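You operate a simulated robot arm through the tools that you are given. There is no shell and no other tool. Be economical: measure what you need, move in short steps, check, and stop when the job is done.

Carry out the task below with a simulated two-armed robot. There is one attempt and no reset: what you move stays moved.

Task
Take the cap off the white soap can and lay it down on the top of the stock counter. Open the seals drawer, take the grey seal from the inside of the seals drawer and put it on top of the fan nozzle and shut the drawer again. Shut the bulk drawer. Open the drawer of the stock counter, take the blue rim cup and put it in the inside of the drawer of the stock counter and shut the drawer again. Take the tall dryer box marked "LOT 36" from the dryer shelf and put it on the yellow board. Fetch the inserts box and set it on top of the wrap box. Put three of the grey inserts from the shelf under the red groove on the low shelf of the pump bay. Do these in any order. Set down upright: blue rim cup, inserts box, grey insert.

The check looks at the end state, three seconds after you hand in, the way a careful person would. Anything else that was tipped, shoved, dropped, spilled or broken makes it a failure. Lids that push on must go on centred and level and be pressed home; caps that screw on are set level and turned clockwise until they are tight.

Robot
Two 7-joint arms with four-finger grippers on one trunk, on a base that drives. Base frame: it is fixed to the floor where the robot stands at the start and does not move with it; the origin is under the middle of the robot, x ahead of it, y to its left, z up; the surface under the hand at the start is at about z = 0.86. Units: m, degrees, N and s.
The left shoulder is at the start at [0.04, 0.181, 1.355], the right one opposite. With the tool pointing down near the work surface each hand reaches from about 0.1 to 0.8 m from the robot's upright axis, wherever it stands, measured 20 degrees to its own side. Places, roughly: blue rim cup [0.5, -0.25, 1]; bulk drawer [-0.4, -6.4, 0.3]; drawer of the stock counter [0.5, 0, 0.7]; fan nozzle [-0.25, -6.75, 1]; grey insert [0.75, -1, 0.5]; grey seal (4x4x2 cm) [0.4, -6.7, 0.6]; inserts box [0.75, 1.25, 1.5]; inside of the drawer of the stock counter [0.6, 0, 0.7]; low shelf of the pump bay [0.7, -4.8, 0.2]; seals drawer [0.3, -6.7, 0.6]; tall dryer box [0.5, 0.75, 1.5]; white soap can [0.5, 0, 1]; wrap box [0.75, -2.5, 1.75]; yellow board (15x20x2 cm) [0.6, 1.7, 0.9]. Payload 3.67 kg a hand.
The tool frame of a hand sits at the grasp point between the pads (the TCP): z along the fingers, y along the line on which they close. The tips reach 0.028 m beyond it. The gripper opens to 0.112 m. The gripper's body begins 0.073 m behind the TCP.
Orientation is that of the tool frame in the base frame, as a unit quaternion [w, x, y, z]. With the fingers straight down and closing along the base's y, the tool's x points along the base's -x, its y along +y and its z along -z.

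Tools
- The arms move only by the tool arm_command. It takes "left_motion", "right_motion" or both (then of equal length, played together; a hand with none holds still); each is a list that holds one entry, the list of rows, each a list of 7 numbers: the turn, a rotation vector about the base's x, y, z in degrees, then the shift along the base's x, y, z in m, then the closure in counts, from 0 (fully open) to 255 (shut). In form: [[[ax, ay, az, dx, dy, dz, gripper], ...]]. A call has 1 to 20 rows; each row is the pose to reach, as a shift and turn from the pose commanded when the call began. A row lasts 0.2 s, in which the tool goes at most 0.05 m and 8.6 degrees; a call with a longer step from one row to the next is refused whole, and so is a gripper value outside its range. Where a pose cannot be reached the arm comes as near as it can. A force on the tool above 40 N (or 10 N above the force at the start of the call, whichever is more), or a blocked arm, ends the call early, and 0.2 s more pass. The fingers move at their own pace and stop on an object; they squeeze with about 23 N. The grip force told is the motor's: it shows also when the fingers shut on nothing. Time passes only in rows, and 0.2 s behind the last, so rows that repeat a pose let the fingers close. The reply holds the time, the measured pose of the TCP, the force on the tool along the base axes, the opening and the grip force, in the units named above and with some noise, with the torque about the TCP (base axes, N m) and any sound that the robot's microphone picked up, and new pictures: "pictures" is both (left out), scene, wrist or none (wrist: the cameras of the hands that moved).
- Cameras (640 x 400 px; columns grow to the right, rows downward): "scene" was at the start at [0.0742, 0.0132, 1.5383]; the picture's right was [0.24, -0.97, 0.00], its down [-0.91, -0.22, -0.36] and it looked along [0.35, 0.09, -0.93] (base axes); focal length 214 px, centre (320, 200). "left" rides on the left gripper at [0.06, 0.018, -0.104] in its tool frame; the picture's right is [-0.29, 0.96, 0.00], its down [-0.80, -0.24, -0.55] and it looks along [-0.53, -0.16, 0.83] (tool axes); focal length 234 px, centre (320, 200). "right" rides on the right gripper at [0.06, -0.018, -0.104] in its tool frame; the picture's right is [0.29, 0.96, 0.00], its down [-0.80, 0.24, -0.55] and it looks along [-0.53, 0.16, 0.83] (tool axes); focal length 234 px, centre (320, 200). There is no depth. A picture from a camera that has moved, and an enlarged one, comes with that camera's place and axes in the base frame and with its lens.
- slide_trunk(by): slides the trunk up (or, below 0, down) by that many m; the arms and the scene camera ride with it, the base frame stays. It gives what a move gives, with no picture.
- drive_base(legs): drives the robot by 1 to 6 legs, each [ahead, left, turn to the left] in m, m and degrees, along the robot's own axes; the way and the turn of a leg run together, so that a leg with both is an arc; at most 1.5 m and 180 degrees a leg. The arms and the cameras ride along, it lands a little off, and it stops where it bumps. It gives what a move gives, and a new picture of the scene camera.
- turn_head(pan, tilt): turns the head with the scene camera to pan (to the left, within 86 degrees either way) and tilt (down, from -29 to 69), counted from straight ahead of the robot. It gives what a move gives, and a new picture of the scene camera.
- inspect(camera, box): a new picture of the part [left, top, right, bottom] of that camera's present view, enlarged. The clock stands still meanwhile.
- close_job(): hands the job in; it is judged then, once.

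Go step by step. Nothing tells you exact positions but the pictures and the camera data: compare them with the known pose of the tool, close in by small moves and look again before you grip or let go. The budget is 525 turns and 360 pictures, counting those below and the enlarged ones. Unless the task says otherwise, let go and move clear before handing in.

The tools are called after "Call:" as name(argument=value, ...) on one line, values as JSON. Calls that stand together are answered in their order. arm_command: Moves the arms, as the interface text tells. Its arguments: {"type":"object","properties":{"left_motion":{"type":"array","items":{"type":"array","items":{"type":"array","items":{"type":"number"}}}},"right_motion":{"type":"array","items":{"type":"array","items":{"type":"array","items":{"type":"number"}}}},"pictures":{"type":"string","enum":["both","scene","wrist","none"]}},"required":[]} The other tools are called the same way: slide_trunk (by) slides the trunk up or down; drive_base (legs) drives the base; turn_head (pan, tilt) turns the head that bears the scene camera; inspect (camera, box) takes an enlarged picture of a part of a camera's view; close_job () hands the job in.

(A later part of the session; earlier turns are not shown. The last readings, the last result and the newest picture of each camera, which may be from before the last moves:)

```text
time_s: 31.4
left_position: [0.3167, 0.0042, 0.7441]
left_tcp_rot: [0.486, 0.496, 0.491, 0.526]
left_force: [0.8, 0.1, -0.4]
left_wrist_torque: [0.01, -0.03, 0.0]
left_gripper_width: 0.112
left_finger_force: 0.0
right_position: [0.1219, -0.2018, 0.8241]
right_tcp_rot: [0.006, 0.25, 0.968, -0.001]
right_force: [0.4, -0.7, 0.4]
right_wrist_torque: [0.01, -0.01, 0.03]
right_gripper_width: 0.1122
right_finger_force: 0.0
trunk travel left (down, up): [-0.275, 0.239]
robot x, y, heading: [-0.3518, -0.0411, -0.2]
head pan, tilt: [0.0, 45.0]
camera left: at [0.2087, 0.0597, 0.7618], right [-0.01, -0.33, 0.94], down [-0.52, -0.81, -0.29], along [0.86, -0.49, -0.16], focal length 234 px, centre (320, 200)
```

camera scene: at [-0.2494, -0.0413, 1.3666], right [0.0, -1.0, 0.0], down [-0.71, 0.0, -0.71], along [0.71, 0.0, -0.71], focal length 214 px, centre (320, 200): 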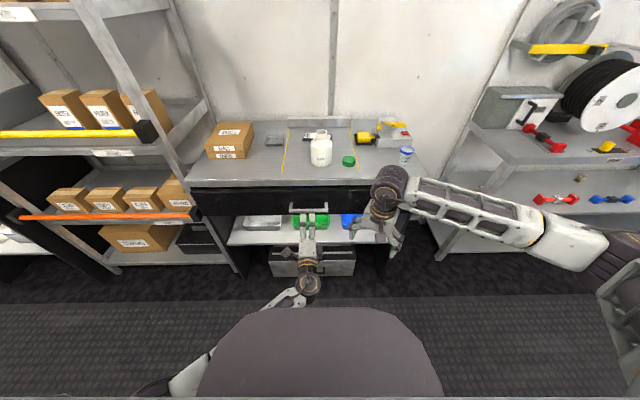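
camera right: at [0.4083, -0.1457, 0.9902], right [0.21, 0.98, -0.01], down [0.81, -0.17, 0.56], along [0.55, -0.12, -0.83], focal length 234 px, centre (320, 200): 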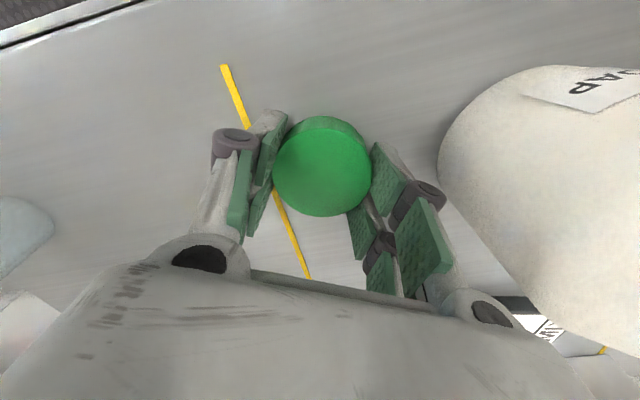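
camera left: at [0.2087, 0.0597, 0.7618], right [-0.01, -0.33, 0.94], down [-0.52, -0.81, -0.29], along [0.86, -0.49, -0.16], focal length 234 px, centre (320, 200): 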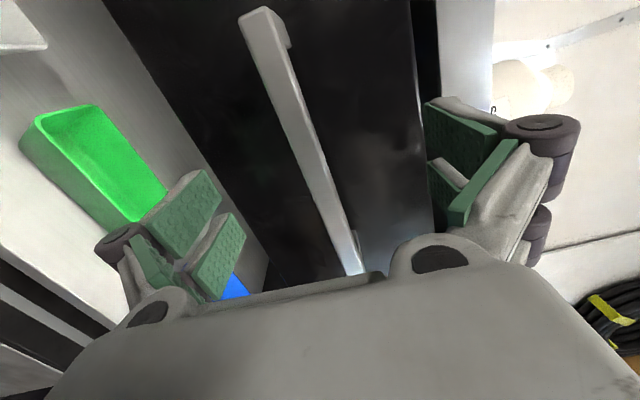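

The bar lies between the fingers. I close on it.

Call:
arm_command(left_motion=[[[0, 0, 0, 0.003, 0, 0.0, 80], [0, 0, 0, 0.003, 0, 0.0, 160], [0, 0, 0, 0.003, 0, 0.0, 230], [0, 0, 0, 0.003, 0, 0.0, 255], [0, 0, 0, 0.003, 0, 0.0, 255], [0, 0, 0, 0.003, 0, 0.0, 255]]], pictures="wrist")

```text
time_s: 32.8
left_position: [0.3201, 0.0051, 0.7456]
left_tcp_rot: [0.488, 0.493, 0.492, 0.525]
left_force: [2.9, -0.1, 9.5]
left_wrist_torque: [-2.42, 0.53, 0.11]
left_gripper_width: 0.0125
left_finger_force: 44.9
right_position: [0.1213, -0.2002, 0.8237]
right_tcp_rot: [0.004, 0.25, 0.968, -0.002]
right_force: [0.4, -0.5, -0.4]
right_wrist_torque: [-0.01, 0.01, -0.02]
right_gripper_width: 0.1117
right_finger_force: 0.0
trunk travel left (down, up): [-0.275, 0.239]
robot x, y, heading: [-0.3516, -0.0387, 0.0]
head pan, tilt: [0.0, 45.0]
camera left: at [0.2117, 0.0599, 0.763], right [-0.01, -0.33, 0.95], down [-0.52, -0.81, -0.29], along [0.86, -0.49, -0.16], focal length 234 px, centre (320, 200)
```

left: 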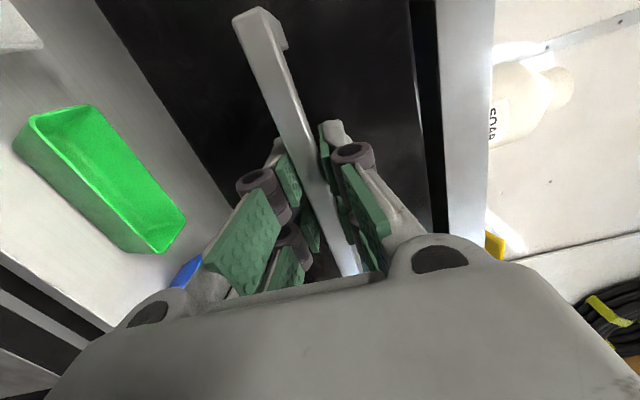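

Gripped. I pull the drawer by driving the base back 0.25 m.

Call:
drive_base(legs=[[-0.25, 0, 0]])

Call:
inspect(camera="scene", box=[200, 100, 440, 250])

```text
time_s: 34.7
left_position: [0.0682, 0.0013, 0.745]
left_tcp_rot: [0.488, 0.497, 0.49, 0.525]
left_force: [0.2, -28.6, 11.0]
left_wrist_torque: [-2.26, 0.16, -0.9]
left_gripper_width: 0.0125
left_finger_force: 45.5
right_position: [-0.1291, -0.201, 0.8237]
right_tcp_rot: [0.006, 0.25, 0.968, 0.001]
right_force: [-0.3, -0.1, -0.3]
right_wrist_torque: [-0.01, -0.02, 0.03]
right_gripper_width: 0.112
right_finger_force: 0.0
trunk travel left (down, up): [-0.275, 0.239]
robot x, y, heading: [-0.6022, -0.0438, -0.1]
head pan, tilt: [0.0, 45.0]
camera scene: at [-0.5014, -0.0422, 1.3668], right [0.0, -1.0, 0.0], down [-0.71, 0.0, -0.71], along [0.71, 0.0, -0.71], focal length 214 px, centre (320, 200)
```

scene: 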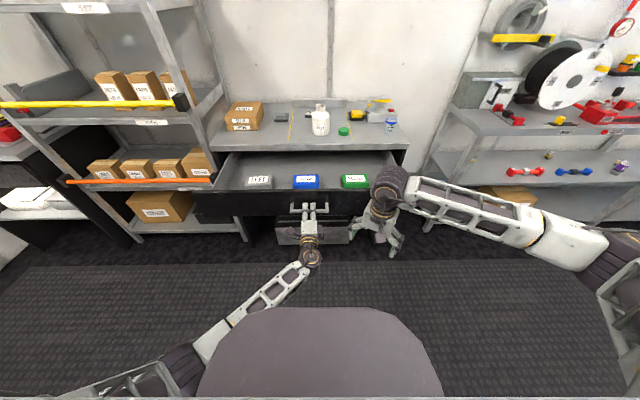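

```text
2.67 times, centred on (320, 175) of scene
camera zoom: at [-0.5014, -0.0422, 1.3668], right [0.0, -1.0, 0.0], down [-0.71, 0.0, -0.71], along [0.71, 0.0, -0.71], focal length 572 px, centre (320, 267)
```

zoom: 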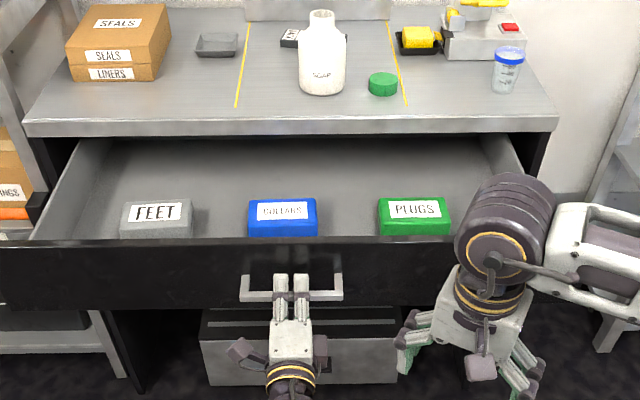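

The drawer is open 0.25 m, with three boxes in its front part. I release the handle, retract the left hand and raise the trunk again for a look into the drawer.

Call:
arm_command(left_motion=[[[0, 0, 0, 0, 0, 0, 150], [0, 0, 0, 0, 0, 0, 60], [0, 0, 0, 0, 0, 0, 0], [0, 0, 0, 0, 0, 0, 0], [0, 0, 0, -0.03, 0, 0, 0], [0, 0, 0, -0.06, 0, 0, 0], [0, 0, 0, -0.09, 0.01, 0.0, 0], [0, 0, 0, -0.1, 0.05, 0.03, 0], [0, 0, 0, -0.1, 0.09, 0.07, 0], [0, 0, 0, -0.1, 0.13, 0.11, 0], [0, 0, 0, -0.1, 0.17, 0.15, 0]]], pictures="none")

Call:
slide_trunk(by=0.2)

Call:
turn_head(pan=0, tilt=50)

```text
refused: row 8 steps farther than a row can; nothing moved
```

```text
time_s: 35.3
left_position: [0.0637, 0.0011, 0.7449]
left_tcp_rot: [0.484, 0.503, 0.498, 0.515]
left_force: [-0.2, -5.2, -13.2]
left_wrist_torque: [-2.33, 0.14, 1.49]
left_gripper_width: 0.0122
left_finger_force: 45.0
right_position: [-0.1286, -0.2003, 0.8399]
right_tcp_rot: [0.005, 0.25, 0.968, -0.001]
right_force: [0.0, 0.2, 0.8]
right_wrist_torque: [0.01, -0.05, 0.02]
right_gripper_width: 0.1118
right_finger_force: 0.1
trunk travel left (down, up): [-0.291, 0.223]
robot x, y, heading: [-0.598, -0.0392, -0.2]
head pan, tilt: [0.0, 45.0]
stopped: the force on the tool passed its limit at 50 N (the readings are from after the stop); the commanded pose is now the measured one
```

```text
time_s: 35.9
left_position: [0.0644, 0.0018, 0.7443]
left_tcp_rot: [0.483, 0.505, 0.495, 0.516]
left_force: [-0.7, -4.4, -18.5]
left_wrist_torque: [-2.34, 0.04, 0.42]
left_gripper_width: 0.0124
left_finger_force: 45.1
right_position: [-0.1273, -0.2001, 0.8393]
right_tcp_rot: [0.005, 0.251, 0.968, -0.001]
right_force: [-0.2, 0.7, -0.1]
right_wrist_torque: [0.01, 0.01, 0.0]
right_gripper_width: 0.1122
right_finger_force: 0.0
trunk travel left (down, up): [-0.291, 0.223]
robot x, y, heading: [-0.5998, -0.0402, -0.0]
head pan, tilt: [0.0, 50.0]
camera scene: at [-0.5015, -0.0397, 1.3756], right [0.0, -1.0, 0.0], down [-0.77, 0.0, -0.64], along [0.64, 0.0, -0.77], focal length 214 px, centre (320, 200)
```

scene: 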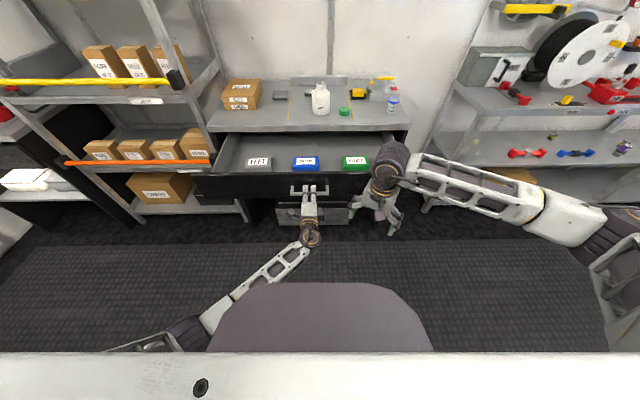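

The motion was refused and the trunk stopped safely on the guard; nothing harmed. I redo the release with smaller steps.

Call:
arm_command(left_motion=[[[0, 0, 0, 0, 0, 0, 150], [0, 0, 0, 0, 0, 0, 60], [0, 0, 0, 0, 0, 0, 0], [0, 0, 0, 0, 0, 0, 0], [0, 0, 0, -0.03, 0, 0, 0], [0, 0, 0, -0.06, 0, 0, 0], [0, 0, 0, -0.09, 0.01, 0.0, 0], [0, 0, 0, -0.1, 0.04, 0.02, 0], [0, 0, 0, -0.1, 0.07, 0.05, 0], [0, 0, 0, -0.1, 0.1, 0.08, 0], [0, 0, 0, -0.1, 0.13, 0.11, 0]]], pictures="none")

```text
time_s: 38.3
left_position: [-0.0362, 0.1332, 0.8572]
left_tcp_rot: [0.484, 0.503, 0.495, 0.518]
left_force: [-0.7, -0.7, 0.3]
left_wrist_torque: [0.0, 0.0, -0.04]
left_gripper_width: 0.1119
left_finger_force: 0.0
right_position: [-0.1282, -0.2001, 0.839]
right_tcp_rot: [0.005, 0.25, 0.968, -0.001]
right_force: [-0.3, 0.5, 0.3]
right_wrist_torque: [0.0, -0.01, 0.01]
right_gripper_width: 0.1123
right_finger_force: 0.1
trunk travel left (down, up): [-0.291, 0.223]
robot x, y, heading: [-0.6004, -0.0361, -0.2]
head pan, tilt: [0.0, 50.0]
```

Call:
slide_trunk(by=0.2)

Call:
drive_base(legs=[[0, -0.16, 0], [0.31, 0, 0]])

```text
time_s: 40.5
left_position: [-0.0358, 0.1316, 1.0577]
left_tcp_rot: [0.483, 0.503, 0.495, 0.518]
left_force: [-0.1, 0.0, -0.1]
left_wrist_torque: [-0.01, -0.02, 0.01]
left_gripper_width: 0.112
left_finger_force: 0.0
right_position: [-0.1269, -0.1997, 1.0406]
right_tcp_rot: [0.004, 0.251, 0.968, -0.002]
right_force: [0.0, -0.6, 0.9]
right_wrist_torque: [0.01, 0.01, -0.03]
right_gripper_width: 0.1121
right_finger_force: 0.0
trunk travel left (down, up): [-0.491, 0.023]
robot x, y, heading: [-0.5996, -0.0435, 0.1]
head pan, tilt: [0.0, 50.0]
```

```text
time_s: 43.7
left_position: [0.271, -0.0276, 1.0587]
left_tcp_rot: [0.483, 0.503, 0.495, 0.518]
left_force: [0.3, -0.7, -0.7]
left_wrist_torque: [-0.02, 0.0, -0.04]
left_gripper_width: 0.1116
left_finger_force: 0.0
right_position: [0.1789, -0.3599, 1.0405]
right_tcp_rot: [0.005, 0.249, 0.968, -0.002]
right_force: [0.5, -0.1, -0.1]
right_wrist_torque: [0.04, -0.04, 0.03]
right_gripper_width: 0.1121
right_finger_force: 0.1
trunk travel left (down, up): [-0.491, 0.023]
robot x, y, heading: [-0.2928, -0.1973, -0.1]
head pan, tilt: [0.0, 50.0]
camera scene: at [-0.1972, -0.1999, 1.5764], right [0.0, -1.0, 0.0], down [-0.77, 0.0, -0.64], along [0.64, 0.0, -0.77], focal length 214 px, centre (320, 200)
```

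scene: 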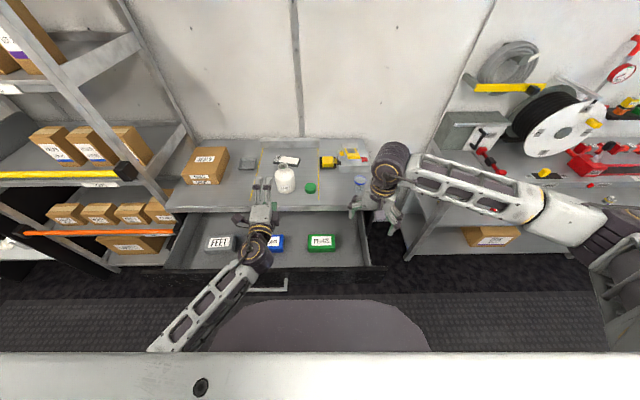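

Call:
inspect(camera="scene", box=[160, 165, 400, 315])

```text
2.67 times, centred on (280, 240) of scene
camera zoom: at [-0.1972, -0.1999, 1.5764], right [0.0, -1.0, 0.0], down [-0.77, 0.0, -0.64], along [0.64, 0.0, -0.77], focal length 572 px, centre (427, 93)
```

zoom: 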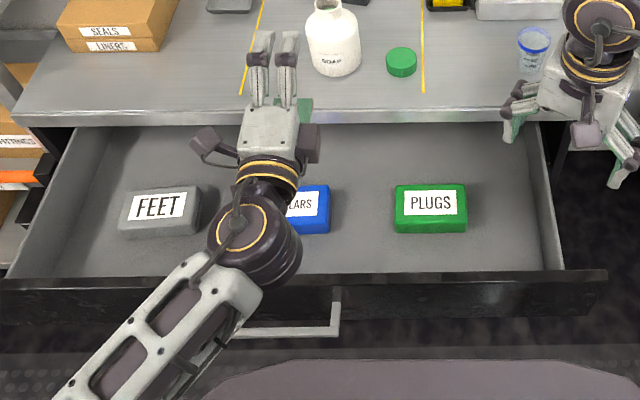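

Boxes sit mid-drawer (x 0.23–0.30) with a free gap between blue and green at y≈−0.09. I move the right hand above the cup, turned so its fingers close along x.

Call:
arm_command(right_motion=[[[0, 0, -7.6, 0.035, 0, 0, 0], [0, 0, -15.2, 0.07, 0, 0, 0], [0, 0, -22.9, 0.105, 0, 0, 0], [0, 0, -30.5, 0.14, 0, 0, 0], [0, 0, -38, 0.175, -0.002, 0, 0], [0, 0, -45.7, 0.21, -0.005, 0, 0], [0, 0, -53.4, 0.245, -0.008, 0, 0], [0, 0, -61, 0.283, -0.01, 0.0, 0]]], pictures="both")

```text
time_s: 45.5
left_position: [0.273, -0.0272, 1.0576]
left_tcp_rot: [0.483, 0.502, 0.496, 0.517]
left_force: [0.8, -0.3, 0.3]
left_wrist_torque: [0.01, 0.02, 0.02]
left_gripper_width: 0.1117
left_finger_force: 0.0
right_position: [0.4634, -0.3684, 1.04]
right_tcp_rot: [0.004, 0.707, 0.707, -0.004]
right_force: [0.3, 0.8, -0.7]
right_wrist_torque: [0.0, 0.01, 0.01]
right_gripper_width: 0.1121
right_finger_force: 0.1
trunk travel left (down, up): [-0.491, 0.023]
robot x, y, heading: [-0.29, -0.2014, -0.1]
head pan, tilt: [0.0, 50.0]
camera scene: at [-0.1947, -0.1977, 1.5762], right [0.0, -1.0, 0.0], down [-0.77, 0.0, -0.64], along [0.64, 0.0, -0.77], focal length 214 px, centre (320, 200)
camera right: at [0.4451, -0.3069, 1.1428], right [0.96, 0.29, 0.0], down [0.24, -0.79, 0.56], along [0.16, -0.54, -0.83], focal length 234 px, centre (320, 200)
```

scene: 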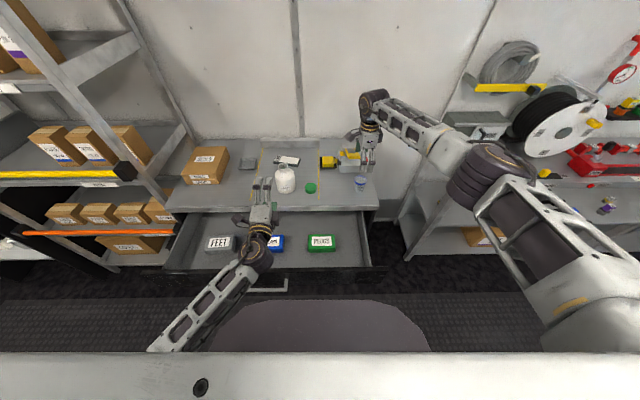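
right: 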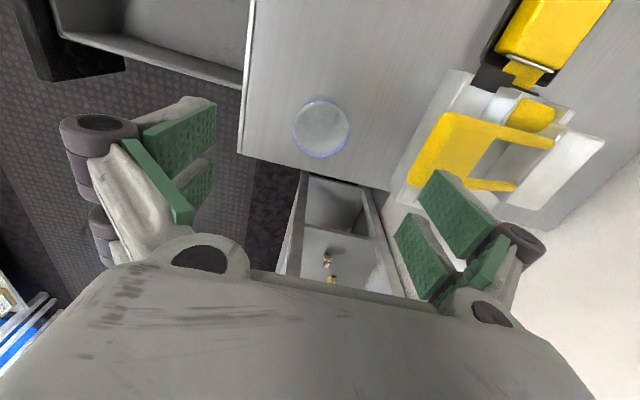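

Cup centre at (0.464, −0.371). I descend over it and close.

Call:
arm_command(right_motion=[[[0, 0, 0, 0, -0.002, -0.04, 0], [0, 0, 0, 0, -0.002, -0.08, 0], [0, 0, 0, 0, -0.002, -0.12, 0], [0, 0, 0, 0, -0.002, -0.14, 0], [0, 0, 0, 0, -0.002, -0.14, 80], [0, 0, 0, 0, -0.002, -0.14, 140], [0, 0, 0, 0, -0.002, -0.14, 200], [0, 0, 0, 0, -0.002, -0.14, 200]]], pictures="wrist")

```text
time_s: 47.3
left_position: [0.2727, -0.0264, 1.0565]
left_tcp_rot: [0.483, 0.502, 0.496, 0.518]
left_force: [0.3, 1.1, 0.0]
left_wrist_torque: [-0.03, 0.0, 0.0]
left_gripper_width: 0.1122
left_finger_force: 0.0
right_position: [0.4549, -0.3729, 0.902]
right_tcp_rot: [0.004, 0.706, 0.708, -0.004]
right_force: [0.2, -0.2, -0.2]
right_wrist_torque: [0.0, 0.0, -0.03]
right_gripper_width: 0.0465
right_finger_force: 23.0
right hand out of reach, approached as far as the arm can: row 4, 5, 6, 7, 8
trunk travel left (down, up): [-0.491, 0.023]
robot x, y, heading: [-0.2967, -0.2009, -0.1]
head pan, tilt: [0.0, 50.0]
camera right: at [0.4363, -0.3109, 1.0052], right [0.96, 0.29, 0.0], down [0.24, -0.79, 0.56], along [0.16, -0.54, -0.83], focal length 234 px, centre (320, 200)
```

right: 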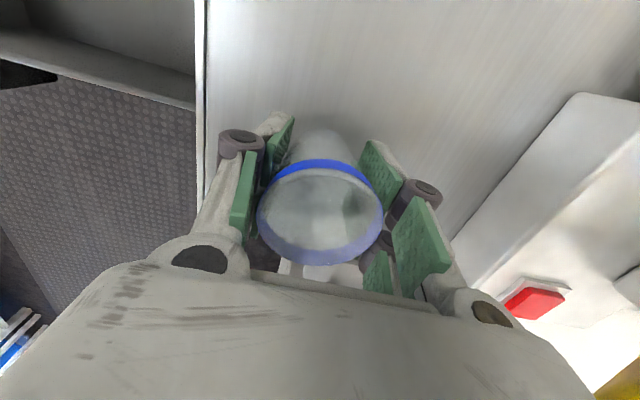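

Cup gripped. I lift it and swing the left hand aside to clear the drawer.

Call:
arm_command(right_motion=[[[0, 0, 0, 0, 0, 0.03, 200], [0, 0, 0, 0, 0, 0.06, 200], [0, 0, 0, -0.04, 0, 0.08, 200], [0, 0, 0, -0.08, 0.0, 0.08, 200], [0, 0, 0, -0.12, 0.0, 0.08, 200], [0, 0, 0, -0.16, 0.0, 0.08, 200], [0, 0, 0, -0.2, 0.0, 0.08, 200], [0, 0, 0, -0.22, 0.0, 0.08, 200]]], left_motion=[[[0, 0, 0, 0, 0.03, 0.02, 0], [0, 0, 0, 0, 0.06, 0.04, 0], [0, 0, 0, 0, 0.09, 0.06, 0], [0, 0, 0, 0, 0.12, 0.08, 0], [0, 0, 0, 0, 0.15, 0.1, 0], [0, 0, 0, 0, 0.18, 0.1, 0], [0, 0, 0, 0, 0.21, 0.1, 0], [0, 0, 0, 0, 0.24, 0.1, 0]]], pictures="scene")

```text
time_s: 49.1
left_position: [0.2717, 0.2114, 1.1574]
left_tcp_rot: [0.483, 0.503, 0.496, 0.518]
left_force: [-0.1, 0.3, -0.3]
left_wrist_torque: [0.0, 0.03, -0.01]
left_gripper_width: 0.112
left_finger_force: 0.1
right_position: [0.4668, -0.3612, 0.9562]
right_tcp_rot: [0.003, 0.706, 0.708, -0.005]
right_force: [0.0, -0.1, 0.0]
right_wrist_torque: [-0.03, 0.0, 0.0]
right_gripper_width: 0.0461
right_finger_force: 22.8
right hand out of reach, approached as far as the arm can: row 1, 2, 3, 4, 5, 6, 7, 8
trunk travel left (down, up): [-0.491, 0.023]
robot x, y, heading: [-0.293, -0.1966, 0.0]
head pan, tilt: [0.0, 50.0]
camera scene: at [-0.1961, -0.1992, 1.5763], right [0.0, -1.0, 0.0], down [-0.77, 0.0, -0.64], along [0.64, 0.0, -0.77], focal length 214 px, centre (320, 200)
```

scene: 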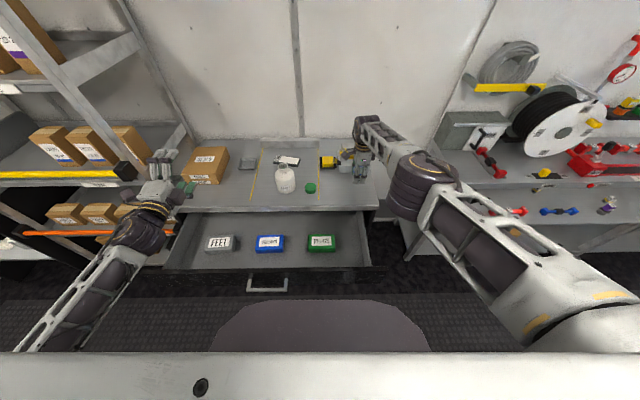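

The cup is lifted but the arm is stuck near a joint limit at this yaw. I turn the hand back a bit while drawing it in.

Call:
arm_command(right_motion=[[[0, 0, 8, -0.01, 0, 0.02, 200], [0, 0, 16, -0.03, 0, 0.04, 200], [0, 0, 24, -0.05, 0.0, 0.05, 200], [0, 0, 32, -0.08, 0.0, 0.05, 200], [0, 0, 40, -0.11, 0.0, 0.05, 200], [0, 0, 48, -0.14, 0.0, 0.05, 200]]], pictures="scene")

```text
time_s: 50.7
left_position: [0.2706, 0.21, 1.158]
left_tcp_rot: [0.483, 0.503, 0.495, 0.519]
left_force: [-0.3, -0.4, -0.1]
left_wrist_torque: [-0.02, 0.04, 0.07]
left_gripper_width: 0.1118
left_finger_force: 0.1
right_position: [0.3848, -0.5102, 0.9437]
right_tcp_rot: [-0.02, 0.541, 0.838, -0.073]
right_force: [-0.4, -0.3, -0.7]
right_wrist_torque: [0.03, -0.04, 0.01]
right_gripper_width: 0.0449
right_finger_force: 23.2
right hand out of reach, approached as far as the arm can: row 1, 2, 3, 4
trunk travel left (down, up): [-0.491, 0.023]
robot x, y, heading: [-0.289, -0.1969, 0.1]
head pan, tilt: [0.0, 50.0]
stopped in row 6 (right hand): the arm was blocked; the commanded pose is now the measured one
camera scene: at [-0.1978, -0.2029, 1.5764], right [0.0, -1.0, 0.0], down [-0.77, 0.0, -0.64], along [0.64, 0.0, -0.77], focal length 214 px, centre (320, 200)
```

scene: 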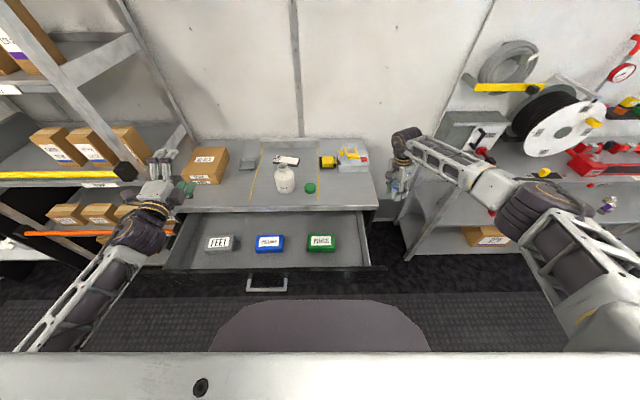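

The arm swung outward and stopped near the right shelving. I check the cup and the surroundings.

Call:
inspect(camera="scene", box=[360, 110, 600, 260])

Call:
inspect(camera="right", box=[0, 0, 640, 400])

```text
2.67 times, centred on (480, 185) of scene
camera zoom: at [-0.1978, -0.2029, 1.5764], right [0.0, -1.0, 0.0], down [-0.77, 0.0, -0.64], along [0.64, 0.0, -0.77], focal length 572 px, centre (-107, 240)
```

zoom: 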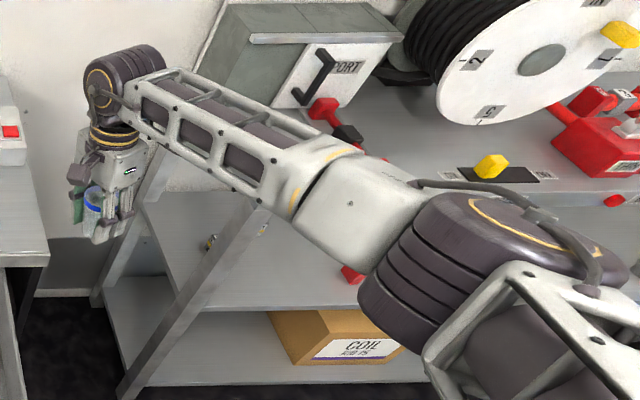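

```text
1.00 times, centred on (320, 200) of right (not enlarged: the box is as wide or as high as the picture)
camera zoom: at [0.355, -0.4519, 1.0466], right [0.74, 0.65, -0.15], down [0.61, -0.57, 0.55], along [0.27, -0.5, -0.82], focal length 234 px, centre (320, 200)
```

zoom: 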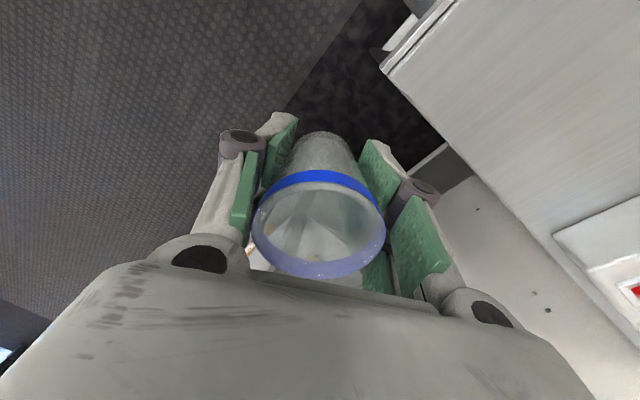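

The cup is held safely. The forearm is near the right shelf, so I back the base off before re-posing.

Call:
drive_base(legs=[[-0.3, 0, 0]])

Call:
arm_command(right_motion=[[[0, 0, 0, 0, 0.02, 0.02, 200], [0, 0, 0, 0, 0.05, 0.04, 200], [0, 0, 0, 0, 0.08, 0.06, 200]]], pictures="scene")

```text
time_s: 52.8
left_position: [-0.0298, 0.2109, 1.1572]
left_tcp_rot: [0.483, 0.503, 0.496, 0.518]
left_force: [-0.2, 0.6, -0.7]
left_wrist_torque: [0.01, 0.01, 0.03]
left_gripper_width: 0.1117
left_finger_force: 0.0
right_position: [0.0841, -0.5099, 0.9443]
right_tcp_rot: [-0.021, 0.541, 0.837, -0.074]
right_force: [1.4, 0.3, -0.4]
right_wrist_torque: [-0.04, 0.05, 0.0]
right_gripper_width: 0.0448
right_finger_force: 23.3
trunk travel left (down, up): [-0.491, 0.023]
robot x, y, heading: [-0.5954, -0.2015, 0.1]
head pan, tilt: [0.0, 50.0]
camera scene: at [-0.4966, -0.2001, 1.5762], right [0.0, -1.0, 0.0], down [-0.77, 0.0, -0.64], along [0.64, 0.0, -0.77], focal length 214 px, centre (320, 200)
```

scene: 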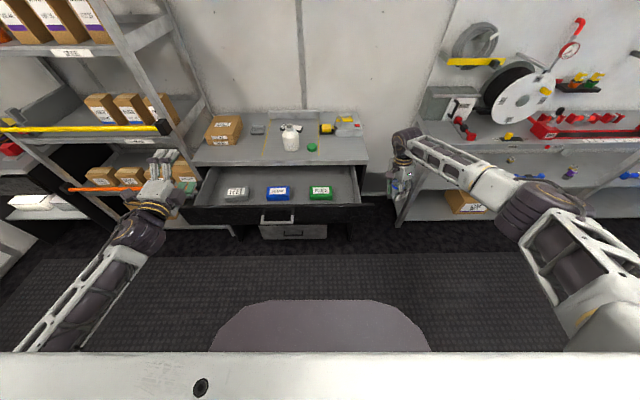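

```text
time_s: 53.6
left_position: [-0.0314, 0.2124, 1.1561]
left_tcp_rot: [0.485, 0.501, 0.496, 0.517]
left_force: [0.5, 0.1, -0.2]
left_wrist_torque: [-0.01, 0.02, -0.01]
left_gripper_width: 0.1121
left_finger_force: 0.0
right_position: [0.0825, -0.4287, 1.0072]
right_tcp_rot: [-0.02, 0.541, 0.837, -0.074]
right_force: [0.3, 0.3, -0.8]
right_wrist_torque: [0.0, 0.0, -0.02]
right_gripper_width: 0.045
right_finger_force: 23.2
trunk travel left (down, up): [-0.491, 0.023]
robot x, y, heading: [-0.5978, -0.1999, -0.2]
head pan, tilt: [0.0, 50.0]
camera scene: at [-0.499, -0.1988, 1.5764], right [0.0, -1.0, 0.0], down [-0.77, 0.0, -0.64], along [0.64, 0.0, -0.77], focal length 214 px, centre (320, 200)
```

scene: 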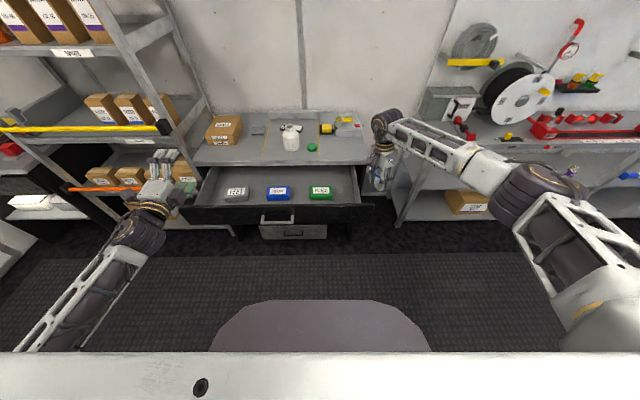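

Free again. I level the cup and bring the hand in front of the robot.

Call:
arm_command(right_motion=[[[2, -2.2, 0, -0.03, 0.03, 0, 200], [4, -4.4, 0, -0.06, 0.06, 0, 200], [5.85, -6.5, 0, -0.09, 0.09, 0, 200], [5.85, -6.5, 0, -0.11, 0.12, 0, 200], [5.85, -6.5, 0, -0.13, 0.15, 0, 200], [5.85, -6.5, 0, -0.15, 0.18, 0, 200], [5.85, -6.5, 0, -0.17, 0.21, 0, 200], [5.85, -6.5, 0, -0.18, 0.24, 0, 200], [5.85, -6.5, 0, -0.18, 0.27, 0, 200]]], pictures="none")

```text
time_s: 55.6
left_position: [-0.0301, 0.2114, 1.1568]
left_tcp_rot: [0.483, 0.502, 0.496, 0.518]
left_force: [0.5, -0.3, 0.9]
left_wrist_torque: [0.03, -0.01, 0.0]
left_gripper_width: 0.1121
left_finger_force: 0.0
right_position: [-0.0955, -0.1587, 1.0054]
right_tcp_rot: [0.0, 0.544, 0.839, -0.001]
right_force: [-0.2, -0.2, -0.6]
right_wrist_torque: [-0.07, 0.02, 0.01]
right_gripper_width: 0.045
right_finger_force: 22.8
trunk travel left (down, up): [-0.491, 0.023]
robot x, y, heading: [-0.5959, -0.2021, 0.0]
head pan, tilt: [0.0, 50.0]
```

Call:
drive_base(legs=[[0.295, 0.07, 0]])

Call:
inspect(camera="right", box=[0, 0, 640, 400])

Call:
inspect(camera="scene", box=[180, 165, 420, 315])

```text
time_s: 57.6
left_position: [0.2609, 0.2793, 1.1578]
left_tcp_rot: [0.484, 0.503, 0.495, 0.518]
left_force: [-0.3, 0.6, 0.6]
left_wrist_torque: [0.02, -0.01, 0.02]
left_gripper_width: 0.112
left_finger_force: 0.1
right_position: [0.1972, -0.0913, 1.0059]
right_tcp_rot: [0.0, 0.544, 0.839, 0.0]
right_force: [-0.1, -0.1, 0.9]
right_wrist_torque: [0.02, -0.04, 0.02]
right_gripper_width: 0.0453
right_finger_force: 23.1
trunk travel left (down, up): [-0.491, 0.023]
robot x, y, heading: [-0.3003, -0.1277, -0.0]
head pan, tilt: [0.0, 50.0]
camera scene: at [-0.2059, -0.1311, 1.5764], right [0.0, -1.0, 0.0], down [-0.77, 0.0, -0.64], along [0.64, 0.0, -0.77], focal length 214 px, centre (320, 200)
```

scene: 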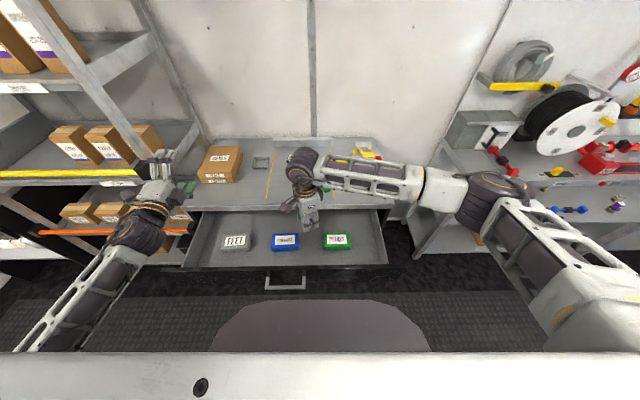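

```text
1.00 times, centred on (320, 200) of right (not enlarged: the box is as wide or as high as the picture)
camera zoom: at [0.1564, -0.0434, 1.1095], right [0.76, 0.65, 0.0], down [0.54, -0.63, 0.55], along [0.36, -0.42, -0.83], focal length 234 px, centre (320, 200)
```

zoom: 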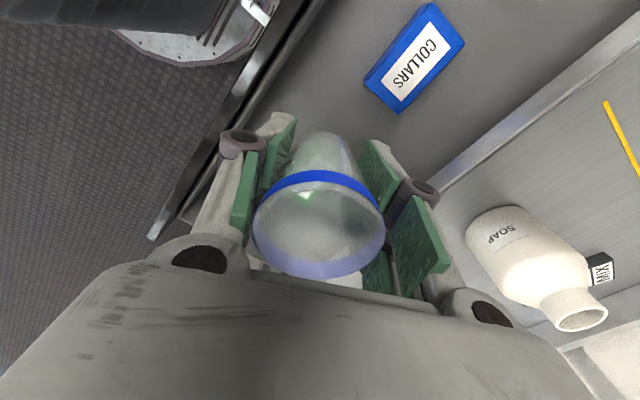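

```text
2.67 times, centred on (300, 240) of scene
camera zoom: at [-0.2059, -0.1311, 1.5764], right [0.0, -1.0, 0.0], down [-0.77, 0.0, -0.64], along [0.64, 0.0, -0.77], focal length 572 px, centre (373, 93)
```

zoom: 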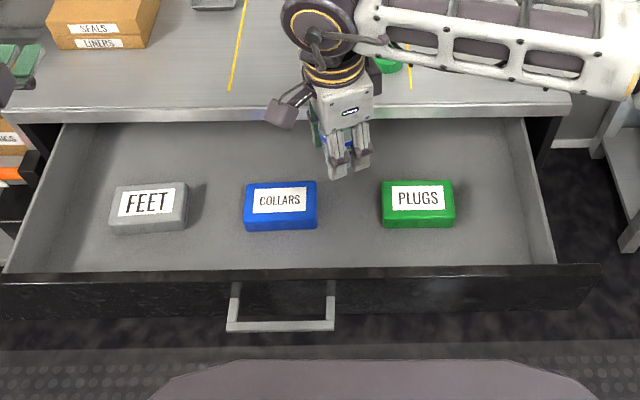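

The gap between blue and green boxes is centred at y≈−0.091; the cup hangs over (0.197, −0.091). I lower it into the drawer in stages.

Call:
arm_command(right_motion=[[[0, 0, 0, 0, 0, -0.04, 200], [0, 0, 0, 0, 0, -0.08, 200], [0, 0, 0, 0, 0, -0.12, 200], [0, 0, 0, 0, 0, -0.16, 200], [0, 0, 0, 0, 0, -0.2, 200], [0, 0, 0, 0, 0, -0.23, 200]]], pictures="both")

```text
time_s: 59.0
left_position: [0.264, 0.28, 1.1564]
left_tcp_rot: [0.483, 0.504, 0.495, 0.517]
left_force: [-0.5, 0.1, 0.4]
left_wrist_torque: [0.01, 0.02, 0.04]
left_gripper_width: 0.1121
left_finger_force: 0.0
right_position: [0.1985, -0.0906, 0.7762]
right_tcp_rot: [0.0, 0.544, 0.839, 0.001]
right_force: [-0.1, 0.4, -1.3]
right_wrist_torque: [-0.01, 0.0, 0.03]
right_gripper_width: 0.0445
right_finger_force: 22.6
trunk travel left (down, up): [-0.491, 0.023]
robot x, y, heading: [-0.3047, -0.1335, -0.1]
head pan, tilt: [0.0, 50.0]
camera scene: at [-0.2041, -0.1303, 1.5763], right [0.0, -1.0, 0.0], down [-0.77, 0.0, -0.64], along [0.64, 0.0, -0.77], focal length 214 px, centre (320, 200)
camera right: at [0.1573, -0.043, 0.8791], right [0.76, 0.65, 0.0], down [0.54, -0.63, 0.55], along [0.36, -0.42, -0.83], focal length 234 px, centre (320, 200)
```

scene: 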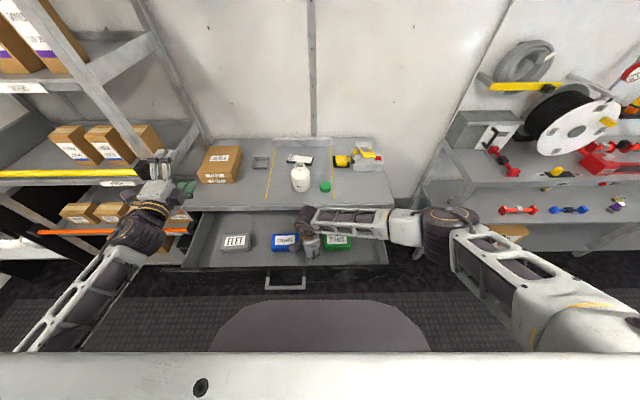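
right: 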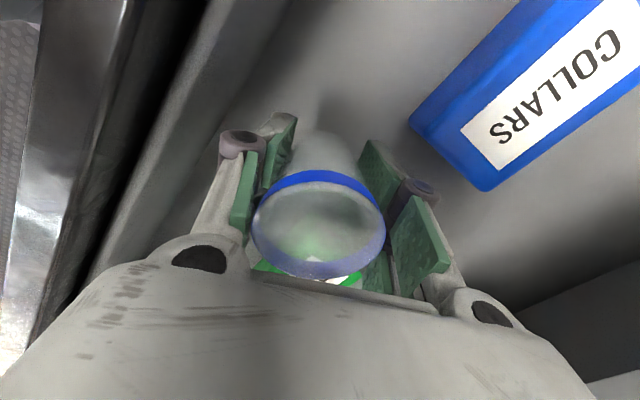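

Call:
arm_command(right_motion=[[[0, 0, 0, 0, 0, -0.01, 200], [0, 0, 0, 0, 0, -0.02, 200], [0, 0, 0, 0, 0, -0.028, 200], [0, 0, 0, 0, 0, -0.034, 200], [0, 0, 0, 0, 0, -0.038, 200]]], pictures="wrist")

```text
time_s: 60.2
left_position: [0.2636, 0.2805, 1.1574]
left_tcp_rot: [0.483, 0.503, 0.495, 0.518]
left_force: [0.8, -0.5, -0.7]
left_wrist_torque: [-0.02, -0.01, -0.01]
left_gripper_width: 0.112
left_finger_force: 0.0
right_position: [0.1982, -0.0899, 0.7375]
right_tcp_rot: [0.0, 0.544, 0.839, 0.0]
right_force: [0.3, 0.5, -0.2]
right_wrist_torque: [0.04, -0.02, -0.01]
right_gripper_width: 0.045
right_finger_force: 23.1
trunk travel left (down, up): [-0.491, 0.023]
robot x, y, heading: [-0.299, -0.1299, 0.1]
head pan, tilt: [0.0, 50.0]
camera right: at [0.1571, -0.0429, 0.8408], right [0.76, 0.65, 0.0], down [0.55, -0.63, 0.55], along [0.36, -0.42, -0.83], focal length 234 px, centre (320, 200)
```

right: 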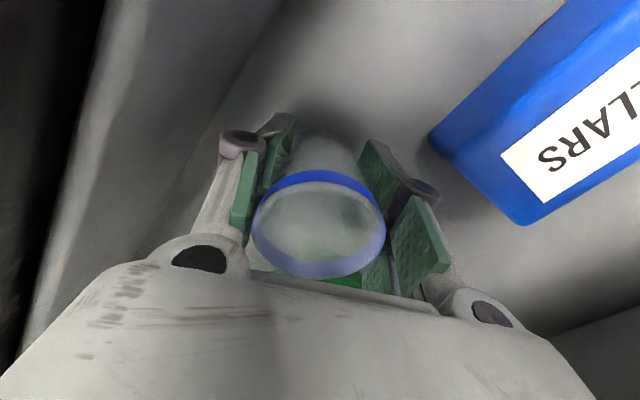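

Call:
arm_command(right_motion=[[[0, 0, 0, 0, 0, -0.003, 200], [0, 0, 0, 0, 0, -0.006, 200]]], pictures="none")

Call:
arm_command(right_motion=[[[0, 0, 0, 0, 0, -0.002, 200], [0, 0, 0, 0, 0, -0.004, 200]]], pictures="none")

```text
time_s: 60.8
left_position: [0.2637, 0.2806, 1.1576]
left_tcp_rot: [0.483, 0.503, 0.496, 0.517]
left_force: [-0.2, 0.2, 0.5]
left_wrist_torque: [-0.01, -0.01, 0.02]
left_gripper_width: 0.112
left_finger_force: 0.1
right_position: [0.1984, -0.0916, 0.7299]
right_tcp_rot: [-0.001, 0.544, 0.839, 0.0]
right_force: [0.2, -0.2, 0.5]
right_wrist_torque: [0.04, 0.0, 0.03]
right_gripper_width: 0.0447
right_finger_force: 22.6
trunk travel left (down, up): [-0.491, 0.023]
robot x, y, heading: [-0.3029, -0.1312, -0.1]
head pan, tilt: [0.0, 50.0]
```

```text
time_s: 61.4
left_position: [0.2626, 0.2793, 1.1568]
left_tcp_rot: [0.484, 0.503, 0.494, 0.518]
left_force: [0.2, -0.4, 0.2]
left_wrist_torque: [0.02, -0.03, 0.04]
left_gripper_width: 0.1118
left_finger_force: 0.0
right_position: [0.1984, -0.0902, 0.7296]
right_tcp_rot: [0.0, 0.543, 0.84, 0.001]
right_force: [-0.2, -0.2, 15.5]
right_wrist_torque: [-0.2, -0.1, 0.05]
right_gripper_width: 0.0451
right_finger_force: 23.0
trunk travel left (down, up): [-0.491, 0.023]
robot x, y, heading: [-0.3023, -0.1328, -0.4]
head pan, tilt: [0.0, 50.0]
```

Contact with 15 N at z 0.73, so the cup stands on the floor. I open and rise clear.

Call:
arm_command(right_motion=[[[0, 0, 0, 0, 0, 0.001, 190], [0, 0, 0, 0, 0, 0.001, 160], [0, 0, 0, 0, 0, 0.001, 120], [0, 0, 0, 0, 0, 0.001, 80], [0, 0, 0, 0, 0, 0.02, 80], [0, 0, 0, 0, 0, 0.05, 80], [0, 0, 0, 0, 0, 0.09, 80], [0, 0, 0, 0, 0, 0.13, 60], [0, 0, 0, 0, 0, 0.17, 0], [0, 0, 0, 0, 0, 0.21, 0], [0, 0, 0, -0.02, 0, 0.25, 0], [0, 0, 0, -0.04, -0.04, 0.28, 0], [0, 0, 0, -0.04, -0.08, 0.28, 0], [0, 0, 0, -0.04, -0.12, 0.28, 0]]], pictures="scene")

Call:
inspect(camera="scene", box=[180, 165, 420, 315])

```text
refused: row 12 steps farther than a row can; nothing moved
```

```text
2.67 times, centred on (300, 240) of scene
camera zoom: at [-0.2056, -0.1305, 1.5765], right [0.0, -1.0, 0.0], down [-0.77, 0.0, -0.64], along [0.64, 0.0, -0.77], focal length 572 px, centre (373, 93)
```

zoom: 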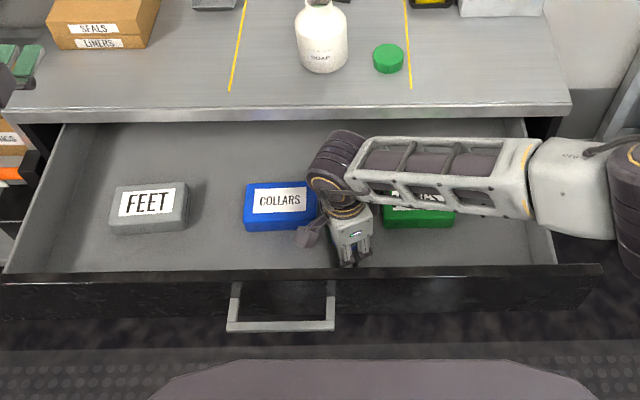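

Call:
arm_command(right_motion=[[[0, 0, 0, 0, 0, 0.001, 190], [0, 0, 0, 0, 0, 0.001, 160], [0, 0, 0, 0, 0, 0.001, 120], [0, 0, 0, 0, 0, 0.001, 80], [0, 0, 0, 0, 0, 0.02, 80], [0, 0, 0, 0, 0, 0.05, 80], [0, 0, 0, 0, 0, 0.09, 80], [0, 0, 0, 0, 0, 0.13, 60], [0, 0, 0, 0, 0, 0.17, 0], [0, 0, 0, 0, 0, 0.21, 0], [0, 0, 0, -0.02, 0, 0.25, 0], [0, 0, 0, -0.04, -0.03, 0.27, 0], [0, 0, 0, -0.04, -0.07, 0.28, 0], [0, 0, 0, -0.04, -0.11, 0.28, 0]]], pictures="none")

Call:
inspect(camera="scene", box=[180, 165, 420, 315])

```text
time_s: 64.4
left_position: [0.2628, 0.2789, 1.1579]
left_tcp_rot: [0.483, 0.503, 0.495, 0.519]
left_force: [-0.2, 0.0, 0.9]
left_wrist_torque: [0.0, 0.02, 0.02]
left_gripper_width: 0.1122
left_finger_force: 0.0
right_position: [0.1582, -0.2015, 1.0073]
right_tcp_rot: [0.0, 0.543, 0.839, 0.0]
right_force: [-0.6, -0.8, 0.5]
right_wrist_torque: [0.02, 0.0, -0.01]
right_gripper_width: 0.1122
right_finger_force: 0.1
trunk travel left (down, up): [-0.491, 0.023]
robot x, y, heading: [-0.3032, -0.1316, -0.3]
head pan, tilt: [0.0, 50.0]
```

```text
2.67 times, centred on (300, 240) of scene
camera zoom: at [-0.2051, -0.1323, 1.5763], right [0.0, -1.0, 0.0], down [-0.77, 0.0, -0.64], along [0.64, 0.0, -0.77], focal length 572 px, centre (373, 93)
```

zoom: 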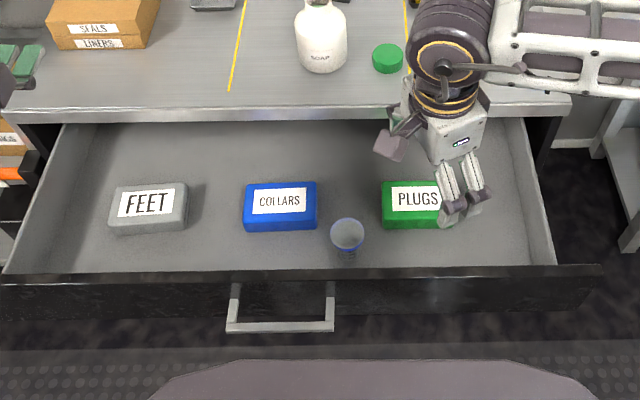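

The cup stands upright and clear of the boxes. To shut the drawer I back off and bring the left hand to the handle again.

Call:
drive_base(legs=[[-0.3, 0.09, 0]])

Call:
slide_trunk(by=-0.216)

Call:
arm_command(left_motion=[[[0, 0, 0, 0, -0.03, -0.01, 0], [0, 0, 0, 0, -0.06, -0.03, 0], [0, 0, 0, 0, -0.09, -0.05, 0], [0, 0, 0, 0, -0.12, -0.07, 0], [0, 0, 0, 0, -0.15, -0.09, 0], [0, 0, 0, 0, -0.18, -0.11, 0], [0, 0, 0, 0, -0.21, -0.13, 0], [0, 0, 0, 0, -0.24, -0.15, 0], [0, 0, 0, 0, -0.27, -0.17, 0], [0, 0, 0, 0, -0.3, -0.19, 0], [0, 0, 0, 0, -0.33, -0.195, 0], [0, 0, 0, 0, -0.36, -0.195, 0]]], pictures="both")

```text
time_s: 66.5
left_position: [-0.0377, 0.3702, 1.1563]
left_tcp_rot: [0.484, 0.503, 0.496, 0.517]
left_force: [-0.1, 0.1, 0.0]
left_wrist_torque: [-0.02, -0.01, 0.0]
left_gripper_width: 0.1122
left_finger_force: 0.0
right_position: [-0.1422, -0.1109, 1.0063]
right_tcp_rot: [0.0, 0.544, 0.839, 0.0]
right_force: [0.1, 0.2, 0.3]
right_wrist_torque: [-0.01, 0.03, 0.02]
right_gripper_width: 0.112
right_finger_force: 0.1
trunk travel left (down, up): [-0.491, 0.023]
robot x, y, heading: [-0.6033, -0.0375, -0.0]
head pan, tilt: [0.0, 50.0]
camera scene: at [-0.5051, -0.04, 1.5762], right [0.0, -1.0, 0.0], down [-0.77, 0.0, -0.64], along [0.64, 0.0, -0.77], focal length 214 px, centre (320, 200)
```

scene: 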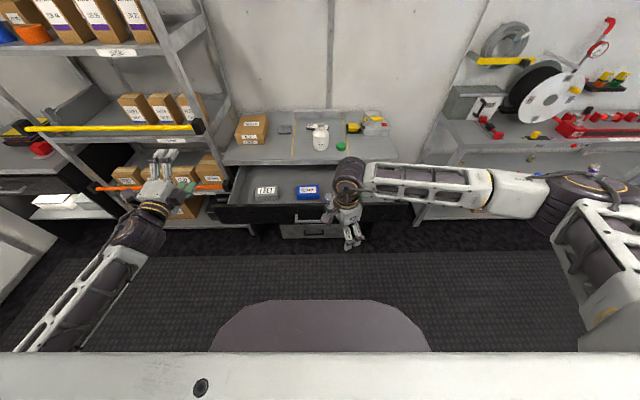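

```text
time_s: 68.8
left_position: [-0.0392, 0.3704, 0.9418]
left_tcp_rot: [0.484, 0.503, 0.495, 0.518]
left_force: [-0.2, 0.9, -1.3]
left_wrist_torque: [0.02, -0.02, 0.0]
left_gripper_width: 0.1122
left_finger_force: 0.1
right_position: [-0.1423, -0.1108, 0.7902]
right_tcp_rot: [0.0, 0.544, 0.839, 0.0]
right_force: [-0.1, -0.1, -0.2]
right_wrist_torque: [-0.01, -0.01, 0.0]
right_gripper_width: 0.1119
right_finger_force: 0.1
trunk travel left (down, up): [-0.275, 0.239]
robot x, y, heading: [-0.6031, -0.0376, -0.3]
head pan, tilt: [0.0, 50.0]
```

```text
time_s: 70.8
left_position: [-0.0405, 0.1652, 0.769]
left_tcp_rot: [0.442, 0.583, 0.394, 0.556]
left_force: [0.1, -0.8, 0.4]
left_wrist_torque: [-0.02, -0.01, -0.01]
left_gripper_width: 0.112
left_finger_force: 0.1
right_position: [-0.1424, -0.1102, 0.79]
right_tcp_rot: [0.0, 0.543, 0.84, 0.0]
right_force: [0.2, -0.4, 0.5]
right_wrist_torque: [0.02, 0.0, -0.02]
right_gripper_width: 0.1119
right_finger_force: 0.0
trunk travel left (down, up): [-0.275, 0.239]
robot x, y, heading: [-0.6024, -0.037, -0.1]
head pan, tilt: [0.0, 50.0]
stopped in row 9 (left hand): the arm was blocked; the commanded pose is now the measured one
camera scene: at [-0.5065, -0.0396, 1.3596], right [0.0, -1.0, 0.0], down [-0.77, 0.0, -0.64], along [0.64, 0.0, -0.77], focal length 214 px, centre (320, 200)
camera left: at [-0.1428, 0.2243, 0.8037], right [-0.05, -0.56, 0.83], down [-0.6, -0.64, -0.47], along [0.8, -0.52, -0.3], focal length 234 px, centre (320, 200)
```

scene: 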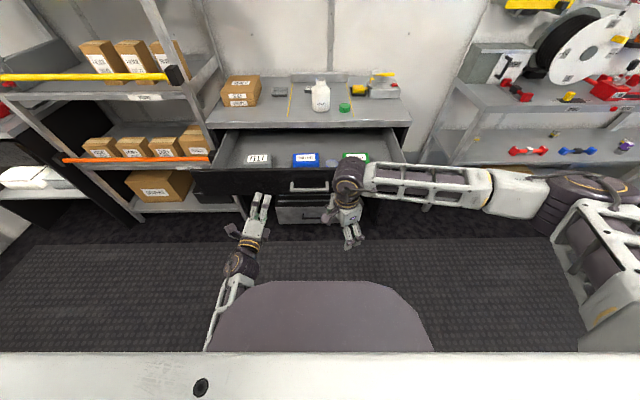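
left: 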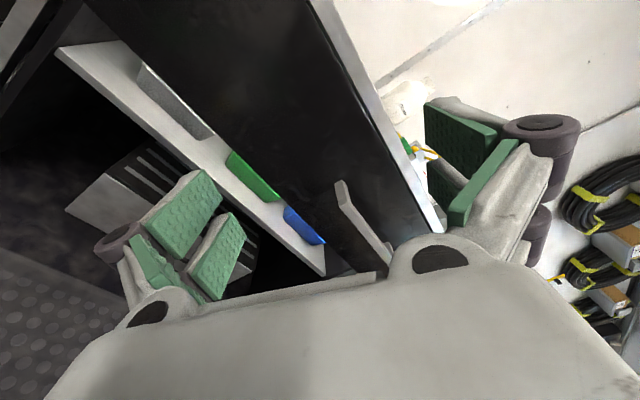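

The left arm jammed against its own body. I bring it forward first, restore its orientation, and move the right hand aside.

Call:
arm_command(left_motion=[[[0, 0, 0, 0.01, 0.02, 0.02, 0], [0, 0, 0, 0.02, 0.02, 0.04, 0], [-5.8, 0.4, 1.4, 0.03, 0.02, 0.05, 0], [-11.6, 0.8, 2.8, 0.04, 0.02, 0.05, 0], [-17.5, 1.2, 4.3, 0.04, 0.01, 0.05, 0], [-17.5, 1.2, 4.3, 0.04, 0.0, 0.03, 0]]], right_motion=[[[0, 0, 0, 0, -0.04, 0, 0], [0, 0, 0, 0, -0.08, 0, 0], [0, 0, 0, 0, -0.12, 0, 0], [0, 0, 0, 0, -0.16, 0, 0], [0, 0, 0, 0, -0.16, 0, 0], [0, 0, 0, 0, -0.16, 0, 0]]], pictures="scene")

```text
time_s: 72.2
left_position: [-0.0007, 0.1635, 0.8004]
left_tcp_rot: [0.5, 0.498, 0.502, 0.5]
left_force: [0.6, -0.6, -0.6]
left_wrist_torque: [0.04, 0.0, 0.0]
left_gripper_width: 0.1119
left_finger_force: 0.0
right_position: [-0.1428, -0.2712, 0.7904]
right_tcp_rot: [0.0, 0.544, 0.839, 0.0]
right_force: [-0.4, -0.1, -0.4]
right_wrist_torque: [0.02, 0.01, 0.02]
right_gripper_width: 0.112
right_finger_force: 0.1
trunk travel left (down, up): [-0.275, 0.239]
robot x, y, heading: [-0.6052, -0.0373, -0.1]
head pan, tilt: [0.0, 50.0]
camera scene: at [-0.5066, -0.0409, 1.36], right [0.0, -1.0, 0.0], down [-0.77, 0.0, -0.64], along [0.64, 0.0, -0.77], focal length 214 px, centre (320, 200)
```

scene: 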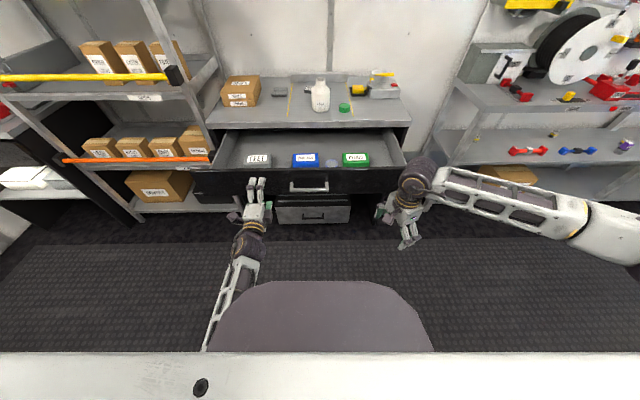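

Call:
arm_command(left_motion=[[[0, 0, 0, 0, -0.025, -0.01, 0], [0, 0, 0, 0, -0.05, -0.02, 0], [0, 0, 0, 0, -0.075, -0.03, 0], [0, 0, 0, 0, -0.1, -0.045, 0], [0, 0, 0, 0, -0.125, -0.055, 0]]], pictures="none")

```text
time_s: 72.9
left_position: [-0.0032, 0.1624, 0.7661]
left_tcp_rot: [0.461, 0.559, 0.43, 0.538]
left_force: [-0.1, 0.3, 0.1]
left_wrist_torque: [0.01, 0.03, 0.0]
left_gripper_width: 0.1121
left_finger_force: 0.0
right_position: [-0.1418, -0.2705, 0.7889]
right_tcp_rot: [0.0, 0.544, 0.839, -0.001]
right_force: [0.0, -0.2, -0.8]
right_wrist_torque: [-0.01, -0.01, 0.04]
right_gripper_width: 0.112
right_finger_force: 0.1
trunk travel left (down, up): [-0.275, 0.239]
robot x, y, heading: [-0.6017, -0.0367, -0.1]
head pan, tilt: [0.0, 50.0]
stopped in row 3 (left hand): the arm was blocked; the commanded pose is now the measured one
```

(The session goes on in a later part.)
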